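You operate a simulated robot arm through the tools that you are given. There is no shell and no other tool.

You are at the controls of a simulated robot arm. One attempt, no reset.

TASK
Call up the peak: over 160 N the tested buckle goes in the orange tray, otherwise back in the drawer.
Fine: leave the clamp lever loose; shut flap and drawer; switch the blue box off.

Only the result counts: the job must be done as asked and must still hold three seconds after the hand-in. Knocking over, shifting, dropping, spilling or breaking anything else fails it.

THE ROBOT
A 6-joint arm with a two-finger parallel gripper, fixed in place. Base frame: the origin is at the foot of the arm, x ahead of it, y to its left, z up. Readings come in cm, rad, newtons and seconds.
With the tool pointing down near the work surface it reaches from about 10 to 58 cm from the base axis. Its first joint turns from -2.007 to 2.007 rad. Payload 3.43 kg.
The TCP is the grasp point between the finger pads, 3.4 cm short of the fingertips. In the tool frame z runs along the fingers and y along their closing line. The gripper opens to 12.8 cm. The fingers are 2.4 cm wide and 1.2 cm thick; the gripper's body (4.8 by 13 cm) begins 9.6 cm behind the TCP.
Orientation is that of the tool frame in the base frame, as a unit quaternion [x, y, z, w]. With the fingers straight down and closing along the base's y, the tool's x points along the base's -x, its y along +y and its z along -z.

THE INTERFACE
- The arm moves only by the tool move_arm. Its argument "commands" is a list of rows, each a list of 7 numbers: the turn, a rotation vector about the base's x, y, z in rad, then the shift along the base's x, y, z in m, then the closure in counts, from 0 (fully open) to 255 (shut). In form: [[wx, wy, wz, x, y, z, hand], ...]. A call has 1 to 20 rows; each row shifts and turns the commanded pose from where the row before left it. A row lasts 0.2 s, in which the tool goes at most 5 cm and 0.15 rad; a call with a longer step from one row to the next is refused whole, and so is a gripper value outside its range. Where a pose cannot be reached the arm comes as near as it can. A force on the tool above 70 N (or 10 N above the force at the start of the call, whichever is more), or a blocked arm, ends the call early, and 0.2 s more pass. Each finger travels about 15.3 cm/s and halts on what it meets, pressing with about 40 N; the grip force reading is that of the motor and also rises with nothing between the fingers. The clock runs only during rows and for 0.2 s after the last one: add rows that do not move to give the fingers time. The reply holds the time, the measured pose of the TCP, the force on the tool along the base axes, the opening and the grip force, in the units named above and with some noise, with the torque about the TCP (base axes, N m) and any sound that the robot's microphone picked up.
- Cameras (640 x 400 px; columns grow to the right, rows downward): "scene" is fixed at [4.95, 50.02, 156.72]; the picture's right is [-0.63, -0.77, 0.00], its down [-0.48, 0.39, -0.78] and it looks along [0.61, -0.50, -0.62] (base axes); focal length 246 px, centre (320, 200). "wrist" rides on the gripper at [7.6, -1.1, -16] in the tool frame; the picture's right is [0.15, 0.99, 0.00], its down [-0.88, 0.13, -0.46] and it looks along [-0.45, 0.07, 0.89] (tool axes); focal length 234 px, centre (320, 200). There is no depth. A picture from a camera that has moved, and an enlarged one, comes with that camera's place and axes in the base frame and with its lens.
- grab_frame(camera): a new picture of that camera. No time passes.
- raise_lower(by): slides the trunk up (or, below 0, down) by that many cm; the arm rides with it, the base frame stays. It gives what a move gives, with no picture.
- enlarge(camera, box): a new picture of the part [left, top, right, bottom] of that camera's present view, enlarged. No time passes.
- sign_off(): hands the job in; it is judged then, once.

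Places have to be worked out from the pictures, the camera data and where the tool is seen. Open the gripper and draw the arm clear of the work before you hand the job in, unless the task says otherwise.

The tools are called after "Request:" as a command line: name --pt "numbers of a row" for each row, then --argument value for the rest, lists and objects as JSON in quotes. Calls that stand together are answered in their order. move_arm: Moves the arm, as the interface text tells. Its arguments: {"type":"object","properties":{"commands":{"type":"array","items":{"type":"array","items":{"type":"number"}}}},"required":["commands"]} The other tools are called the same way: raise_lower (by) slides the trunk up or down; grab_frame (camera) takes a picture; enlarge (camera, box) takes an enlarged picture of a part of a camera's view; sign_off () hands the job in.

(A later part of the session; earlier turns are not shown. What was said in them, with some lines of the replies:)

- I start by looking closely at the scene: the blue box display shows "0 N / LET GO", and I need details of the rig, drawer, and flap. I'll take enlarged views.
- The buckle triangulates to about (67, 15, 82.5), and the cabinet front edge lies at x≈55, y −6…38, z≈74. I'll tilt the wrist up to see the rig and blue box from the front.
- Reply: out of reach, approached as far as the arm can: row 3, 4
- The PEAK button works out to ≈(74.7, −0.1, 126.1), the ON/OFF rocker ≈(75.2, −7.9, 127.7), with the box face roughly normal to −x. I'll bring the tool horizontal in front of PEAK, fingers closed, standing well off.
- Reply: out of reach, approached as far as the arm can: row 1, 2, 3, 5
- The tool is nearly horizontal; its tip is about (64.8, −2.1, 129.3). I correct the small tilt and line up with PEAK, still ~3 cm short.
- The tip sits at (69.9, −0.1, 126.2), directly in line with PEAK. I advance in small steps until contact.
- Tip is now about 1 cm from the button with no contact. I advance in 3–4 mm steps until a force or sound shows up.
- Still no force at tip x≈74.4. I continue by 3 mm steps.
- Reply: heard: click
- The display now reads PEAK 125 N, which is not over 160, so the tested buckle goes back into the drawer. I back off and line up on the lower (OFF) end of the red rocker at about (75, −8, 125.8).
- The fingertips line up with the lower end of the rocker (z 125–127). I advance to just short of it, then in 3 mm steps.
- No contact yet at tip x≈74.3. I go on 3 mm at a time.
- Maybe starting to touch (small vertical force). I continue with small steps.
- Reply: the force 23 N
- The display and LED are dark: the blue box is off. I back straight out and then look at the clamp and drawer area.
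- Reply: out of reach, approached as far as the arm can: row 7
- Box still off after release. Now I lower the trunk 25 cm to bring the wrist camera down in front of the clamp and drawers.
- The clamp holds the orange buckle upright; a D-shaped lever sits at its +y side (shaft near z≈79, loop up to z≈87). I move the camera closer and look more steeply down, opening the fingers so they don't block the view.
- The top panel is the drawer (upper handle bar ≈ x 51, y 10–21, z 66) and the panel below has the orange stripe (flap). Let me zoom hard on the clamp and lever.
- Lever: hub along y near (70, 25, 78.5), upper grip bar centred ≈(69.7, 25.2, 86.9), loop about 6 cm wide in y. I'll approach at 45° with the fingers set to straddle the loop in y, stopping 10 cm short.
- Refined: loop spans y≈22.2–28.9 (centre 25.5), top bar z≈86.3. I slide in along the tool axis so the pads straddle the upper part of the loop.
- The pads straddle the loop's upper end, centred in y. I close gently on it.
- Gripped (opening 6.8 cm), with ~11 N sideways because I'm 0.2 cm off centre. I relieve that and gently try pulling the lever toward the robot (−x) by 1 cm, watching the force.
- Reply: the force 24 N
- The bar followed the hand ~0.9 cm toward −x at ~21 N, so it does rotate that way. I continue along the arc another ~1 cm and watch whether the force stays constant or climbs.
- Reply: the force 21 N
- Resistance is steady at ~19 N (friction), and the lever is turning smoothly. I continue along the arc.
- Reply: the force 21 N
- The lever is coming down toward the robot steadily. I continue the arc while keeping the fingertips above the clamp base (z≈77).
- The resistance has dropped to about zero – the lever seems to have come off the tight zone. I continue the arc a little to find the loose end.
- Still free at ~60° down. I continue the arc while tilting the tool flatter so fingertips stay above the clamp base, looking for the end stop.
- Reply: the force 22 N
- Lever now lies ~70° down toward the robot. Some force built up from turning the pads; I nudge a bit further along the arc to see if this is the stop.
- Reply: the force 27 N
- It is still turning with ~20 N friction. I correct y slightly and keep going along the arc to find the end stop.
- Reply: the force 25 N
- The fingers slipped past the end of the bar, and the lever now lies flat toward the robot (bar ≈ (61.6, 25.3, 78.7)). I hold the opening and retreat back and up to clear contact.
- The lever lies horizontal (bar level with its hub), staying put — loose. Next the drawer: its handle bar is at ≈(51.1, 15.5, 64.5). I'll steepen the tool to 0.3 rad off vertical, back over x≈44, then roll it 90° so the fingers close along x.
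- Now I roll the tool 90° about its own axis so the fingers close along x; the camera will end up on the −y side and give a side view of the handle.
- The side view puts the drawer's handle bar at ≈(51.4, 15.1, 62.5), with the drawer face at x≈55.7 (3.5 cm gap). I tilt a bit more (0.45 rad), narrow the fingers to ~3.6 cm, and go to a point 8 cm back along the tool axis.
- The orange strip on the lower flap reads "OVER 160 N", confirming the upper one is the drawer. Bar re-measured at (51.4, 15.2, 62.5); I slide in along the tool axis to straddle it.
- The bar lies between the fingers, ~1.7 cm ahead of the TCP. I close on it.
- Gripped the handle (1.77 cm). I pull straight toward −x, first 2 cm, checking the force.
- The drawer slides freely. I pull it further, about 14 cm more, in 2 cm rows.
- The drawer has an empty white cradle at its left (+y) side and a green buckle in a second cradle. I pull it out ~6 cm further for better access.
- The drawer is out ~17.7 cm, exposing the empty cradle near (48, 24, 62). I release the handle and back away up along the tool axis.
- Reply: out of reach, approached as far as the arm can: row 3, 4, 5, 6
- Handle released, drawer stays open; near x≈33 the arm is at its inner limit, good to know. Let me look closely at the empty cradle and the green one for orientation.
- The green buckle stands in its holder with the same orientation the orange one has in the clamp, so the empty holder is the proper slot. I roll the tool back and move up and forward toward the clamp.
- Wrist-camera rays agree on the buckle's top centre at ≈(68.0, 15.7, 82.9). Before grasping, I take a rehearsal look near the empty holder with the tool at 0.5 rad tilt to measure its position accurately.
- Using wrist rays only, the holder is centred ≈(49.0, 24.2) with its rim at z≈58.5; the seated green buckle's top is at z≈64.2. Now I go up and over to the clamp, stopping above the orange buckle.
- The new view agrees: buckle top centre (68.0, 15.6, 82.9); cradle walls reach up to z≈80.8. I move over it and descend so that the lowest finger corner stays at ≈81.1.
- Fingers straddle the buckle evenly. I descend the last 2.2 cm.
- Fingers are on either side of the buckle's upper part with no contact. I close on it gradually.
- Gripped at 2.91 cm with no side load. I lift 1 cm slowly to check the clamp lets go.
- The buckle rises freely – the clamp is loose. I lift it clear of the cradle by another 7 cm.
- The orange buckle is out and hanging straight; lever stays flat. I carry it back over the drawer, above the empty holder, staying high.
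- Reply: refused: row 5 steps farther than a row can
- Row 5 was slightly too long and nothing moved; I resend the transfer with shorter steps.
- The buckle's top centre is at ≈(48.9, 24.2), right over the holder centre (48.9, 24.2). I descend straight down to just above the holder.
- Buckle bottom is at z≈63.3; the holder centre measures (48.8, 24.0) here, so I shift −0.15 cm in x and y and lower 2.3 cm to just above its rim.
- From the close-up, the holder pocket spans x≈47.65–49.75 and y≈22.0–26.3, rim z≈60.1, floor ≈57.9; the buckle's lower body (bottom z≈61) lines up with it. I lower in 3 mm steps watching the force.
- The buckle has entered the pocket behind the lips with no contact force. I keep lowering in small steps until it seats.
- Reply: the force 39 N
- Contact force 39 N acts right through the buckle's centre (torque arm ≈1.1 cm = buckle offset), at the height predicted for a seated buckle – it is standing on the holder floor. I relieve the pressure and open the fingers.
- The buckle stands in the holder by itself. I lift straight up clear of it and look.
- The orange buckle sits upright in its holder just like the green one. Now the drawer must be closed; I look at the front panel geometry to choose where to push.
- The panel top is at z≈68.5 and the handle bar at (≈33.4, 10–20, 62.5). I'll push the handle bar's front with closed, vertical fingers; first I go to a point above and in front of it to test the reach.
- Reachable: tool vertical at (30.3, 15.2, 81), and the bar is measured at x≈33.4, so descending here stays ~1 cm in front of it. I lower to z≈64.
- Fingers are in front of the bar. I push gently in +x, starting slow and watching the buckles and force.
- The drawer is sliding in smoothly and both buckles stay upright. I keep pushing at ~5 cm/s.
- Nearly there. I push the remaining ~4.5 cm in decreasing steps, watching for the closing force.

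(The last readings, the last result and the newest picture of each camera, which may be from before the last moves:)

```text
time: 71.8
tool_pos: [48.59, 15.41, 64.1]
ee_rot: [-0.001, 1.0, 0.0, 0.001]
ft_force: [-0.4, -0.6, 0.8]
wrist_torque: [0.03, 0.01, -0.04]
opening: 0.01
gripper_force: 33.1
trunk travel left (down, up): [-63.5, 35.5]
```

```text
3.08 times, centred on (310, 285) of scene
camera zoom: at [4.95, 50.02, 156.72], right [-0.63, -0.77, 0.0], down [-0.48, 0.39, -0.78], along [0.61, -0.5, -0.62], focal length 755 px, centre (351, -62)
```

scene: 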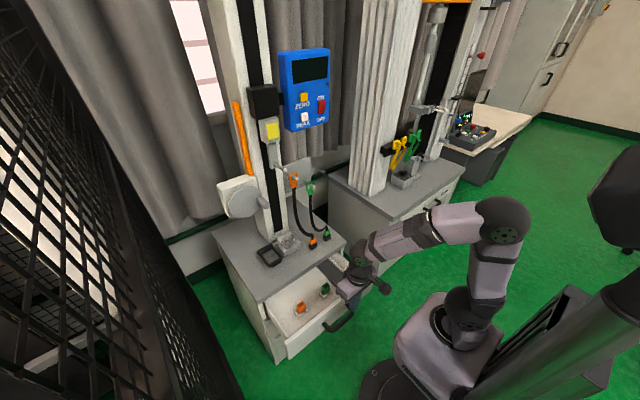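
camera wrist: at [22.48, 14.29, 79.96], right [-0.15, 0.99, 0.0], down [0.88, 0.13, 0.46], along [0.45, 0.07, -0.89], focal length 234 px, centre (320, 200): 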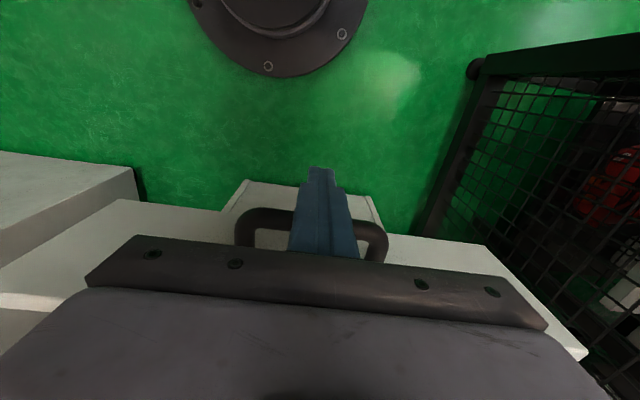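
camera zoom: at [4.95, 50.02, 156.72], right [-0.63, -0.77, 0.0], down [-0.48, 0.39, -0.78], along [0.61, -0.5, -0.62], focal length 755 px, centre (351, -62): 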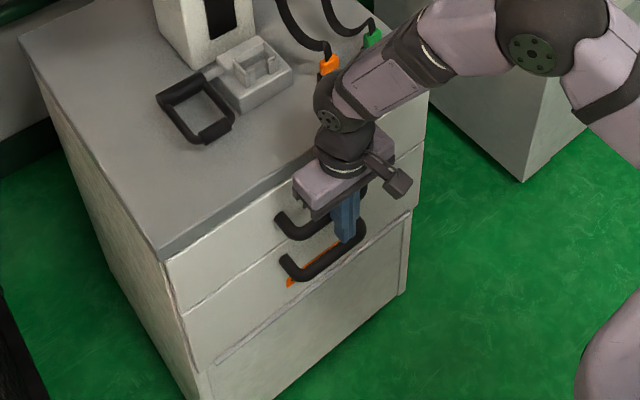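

Looks almost flush. I continue with 3 mm steps until it meets the stop.

Request:
move_arm --pt "0 0 0 0.003 0 0 255" --pt "0 0 0 0.003 0 0 255" --pt "0 0 0 0.003 0 0 255" --pt "0 0 0 0 0 0 255"

Request:
enlarge --camera "scene" --box '[250, 240, 350, 340]'

```text
time: 72.8
tool_pos: [49.22, 15.37, 64.05]
ee_rot: [-0.002, 1.0, -0.001, -0.001]
ft_force: [-16.8, 6.2, 2.8]
wrist_torque: [0.21, 0.18, 0.08]
opening: 0.0
gripper_force: 32.9
trunk travel left (down, up): [-63.5, 35.5]
```

```text
4.00 times, centred on (300, 290) of scene
camera zoom: at [4.95, 50.02, 156.72], right [-0.63, -0.77, 0.0], down [-0.48, 0.39, -0.78], along [0.61, -0.5, -0.62], focal length 982 px, centre (400, -160)
```

zoom: 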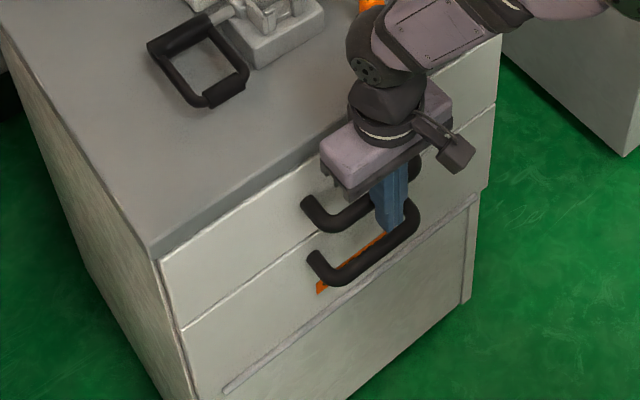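

The drawer met its stop (−17 N) at the expected position. I back the hand off toward −x, then up and away.

Request:
move_arm --pt "0 0 0 -0.01 0 0 255" --pt "0 0 0 -0.03 0 0 255" --pt "0 0 0 -0.04 0 0.01 255" --pt "0 0 0 -0.02 0 0.03 255" --pt "0 0 0 0 0 0.04 255" --pt "0 0 0 0 0 0.04 255" --pt "0 0 0 0 0 0.04 255" --pt "0 0 0 0 0 0.04 150" --pt "0 0 0 0 0 0.04 0" --pt "0 0 0 0 0 0 0"

Request:
enlarge --camera "scene" --box '[250, 255, 360, 345]'

Request:
grab_frame --camera "wrist"

Request:
grab_frame --camera "scene"

```text
time: 75.0
tool_pos: [39.43, 15.39, 87.98]
ee_rot: [-0.001, 1.0, 0.0, 0.001]
ft_force: [-0.1, -0.6, 0.3]
wrist_torque: [0.01, 0.0, 0.01]
opening: 12.79
gripper_force: 0.1
trunk travel left (down, up): [-63.5, 35.5]
```

```text
4.44 times, centred on (305, 300) of scene
camera zoom: at [4.95, 50.02, 156.72], right [-0.63, -0.77, 0.0], down [-0.48, 0.39, -0.78], along [0.61, -0.5, -0.62], focal length 1091 px, centre (387, -244)
```

zoom: 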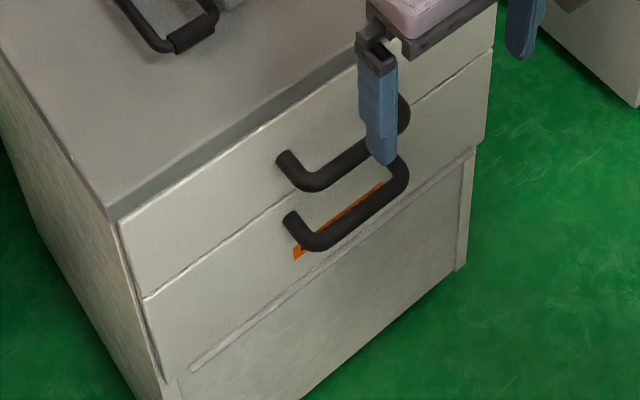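

```text
taken
camera wrist: at [31.75, 14.35, 103.94], right [-0.15, 0.99, 0.0], down [0.88, 0.13, 0.46], along [0.45, 0.07, -0.89], focal length 234 px, centre (320, 200)
```

wrist: 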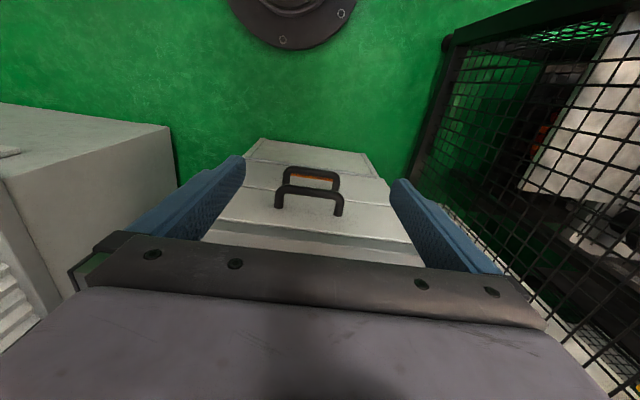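

```text
taken
```

scene: 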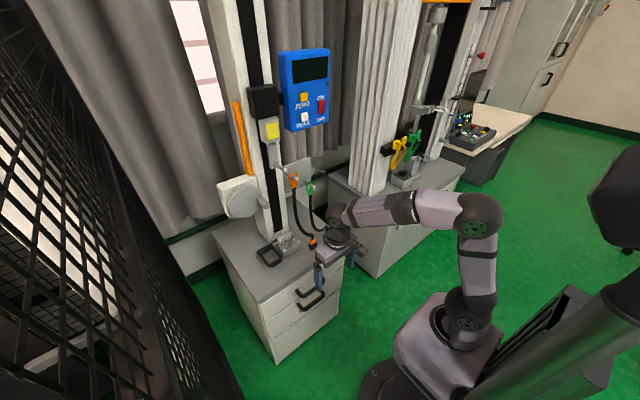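

The drawer and flap seams match the initial, fully shut picture. I raise the trunk back up to clear the work, then check lever, flap and box.

Request:
raise_lower --by 22

Request:
grab_frame --camera "scene"

Request:
enlarge --camera "scene" --box '[240, 210, 350, 290]'

Request:
enlarge --camera "scene" --box '[265, 265, 355, 345]'

Request:
enlarge --camera "wrist" --box '[200, 80, 440, 260]'

```text
time: 77.3
tool_pos: [39.38, 15.45, 109.88]
ee_rot: [-0.002, 1.0, 0.0, 0.002]
ft_force: [0.4, 0.0, -0.1]
wrist_torque: [0.03, 0.0, 0.0]
opening: 12.79
gripper_force: 0.1
trunk travel left (down, up): [-85.5, 13.5]
```

```text
taken
```

scene: 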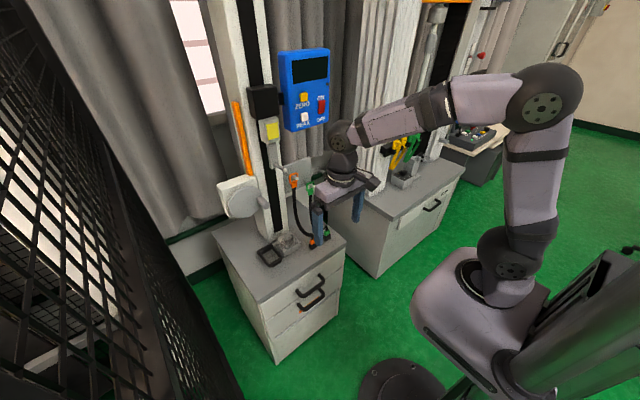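

```text
5.00 times, centred on (295, 250) of scene
camera zoom: at [4.95, 50.02, 156.72], right [-0.63, -0.77, 0.0], down [-0.48, 0.39, -0.78], along [0.61, -0.5, -0.62], focal length 1227 px, centre (445, -50)
```

zoom: 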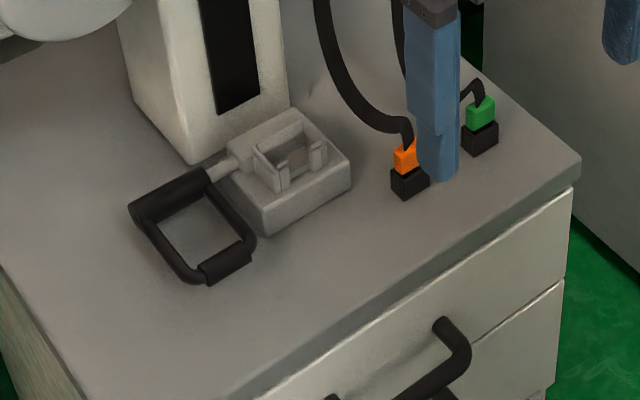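

```text
5.00 times, centred on (310, 305) of scene
camera zoom: at [4.95, 50.02, 156.72], right [-0.63, -0.77, 0.0], down [-0.48, 0.39, -0.78], along [0.61, -0.5, -0.62], focal length 1227 px, centre (370, -325)
```

zoom: 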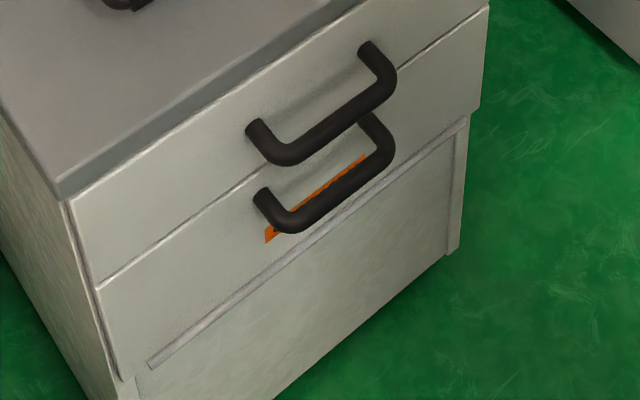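

```text
2.22 times, centred on (320, 170) of wrist
camera zoom: at [31.76, 14.36, 125.88], right [-0.15, 0.99, 0.0], down [0.88, 0.13, 0.46], along [0.45, 0.07, -0.89], focal length 520 px, centre (320, 267)
```

zoom: 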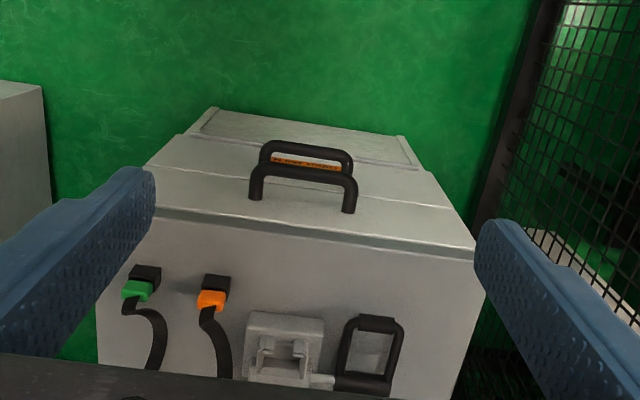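

Request:
enlarge --camera "scene" --box '[270, 295, 310, 345]'

Request:
enlarge --camera "scene" --box '[330, 255, 365, 320]'

Request:
enlarge --camera "scene" --box '[250, 40, 350, 140]'

```text
8.00 times, centred on (290, 320) of scene
camera zoom: at [4.95, 50.02, 156.72], right [-0.63, -0.77, 0.0], down [-0.48, 0.39, -0.78], along [0.61, -0.5, -0.62], focal length 1964 px, centre (560, -760)
```

zoom: 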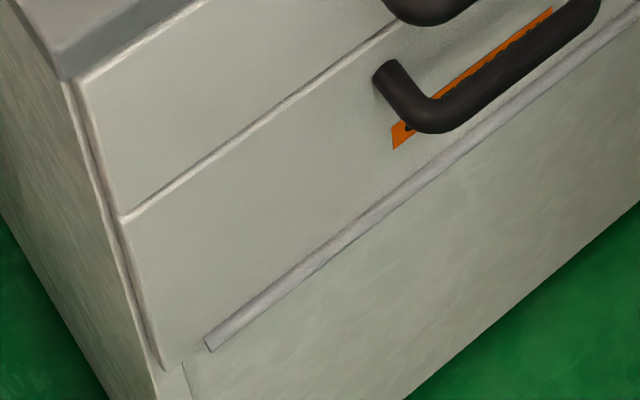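

```text
6.15 times, centred on (348, 288) of scene
camera zoom: at [4.95, 50.02, 156.72], right [-0.63, -0.77, 0.0], down [-0.48, 0.39, -0.78], along [0.61, -0.5, -0.62], focal length 1511 px, centre (151, -338)
```

zoom: 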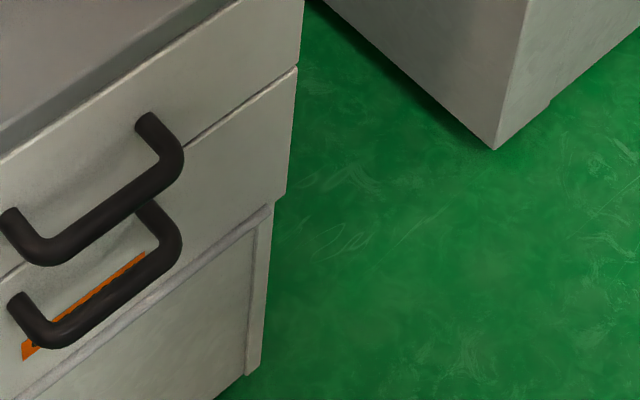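

```text
4.00 times, centred on (300, 90) of scene
camera zoom: at [4.95, 50.02, 156.72], right [-0.63, -0.77, 0.0], down [-0.48, 0.39, -0.78], along [0.61, -0.5, -0.62], focal length 982 px, centre (400, 640)
```

zoom: 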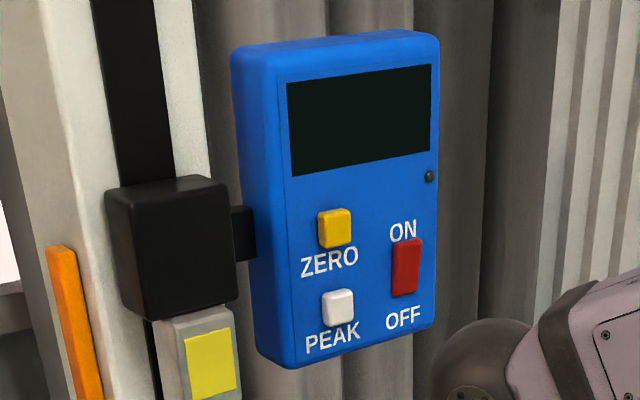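

Everything checks out: the peak was called up (125 N, not over 160) and the orange buckle is upright in its drawer holder. Drawer and flap are flush, the lever is down and loose, the blue box is dark, and the open gripper is clear of the work. I hand in the job.

Request:
sign_off

```text
The job is handed in.
```

The job is done and handed in. The peak read 125 N, which is not over 160 N, so the tested orange buckle went back in the drawer.

- **Buckle:** it stands upright in the empty holder next to the green buckle. Both were still upright the last time they were visible as the drawer closed.
- **Clamp lever:** it is swung down flat toward the robot and loose; the buckle lifted out with no resistance.
- **Drawer and flap:** the drawer is pushed in against its stop. I never opened the flap, and it looks flush and shut.
- **Blue box:** it is switched off at the rocker, and the display and LED are dark.

The gripper is open and the arm is drawn clear of the work.
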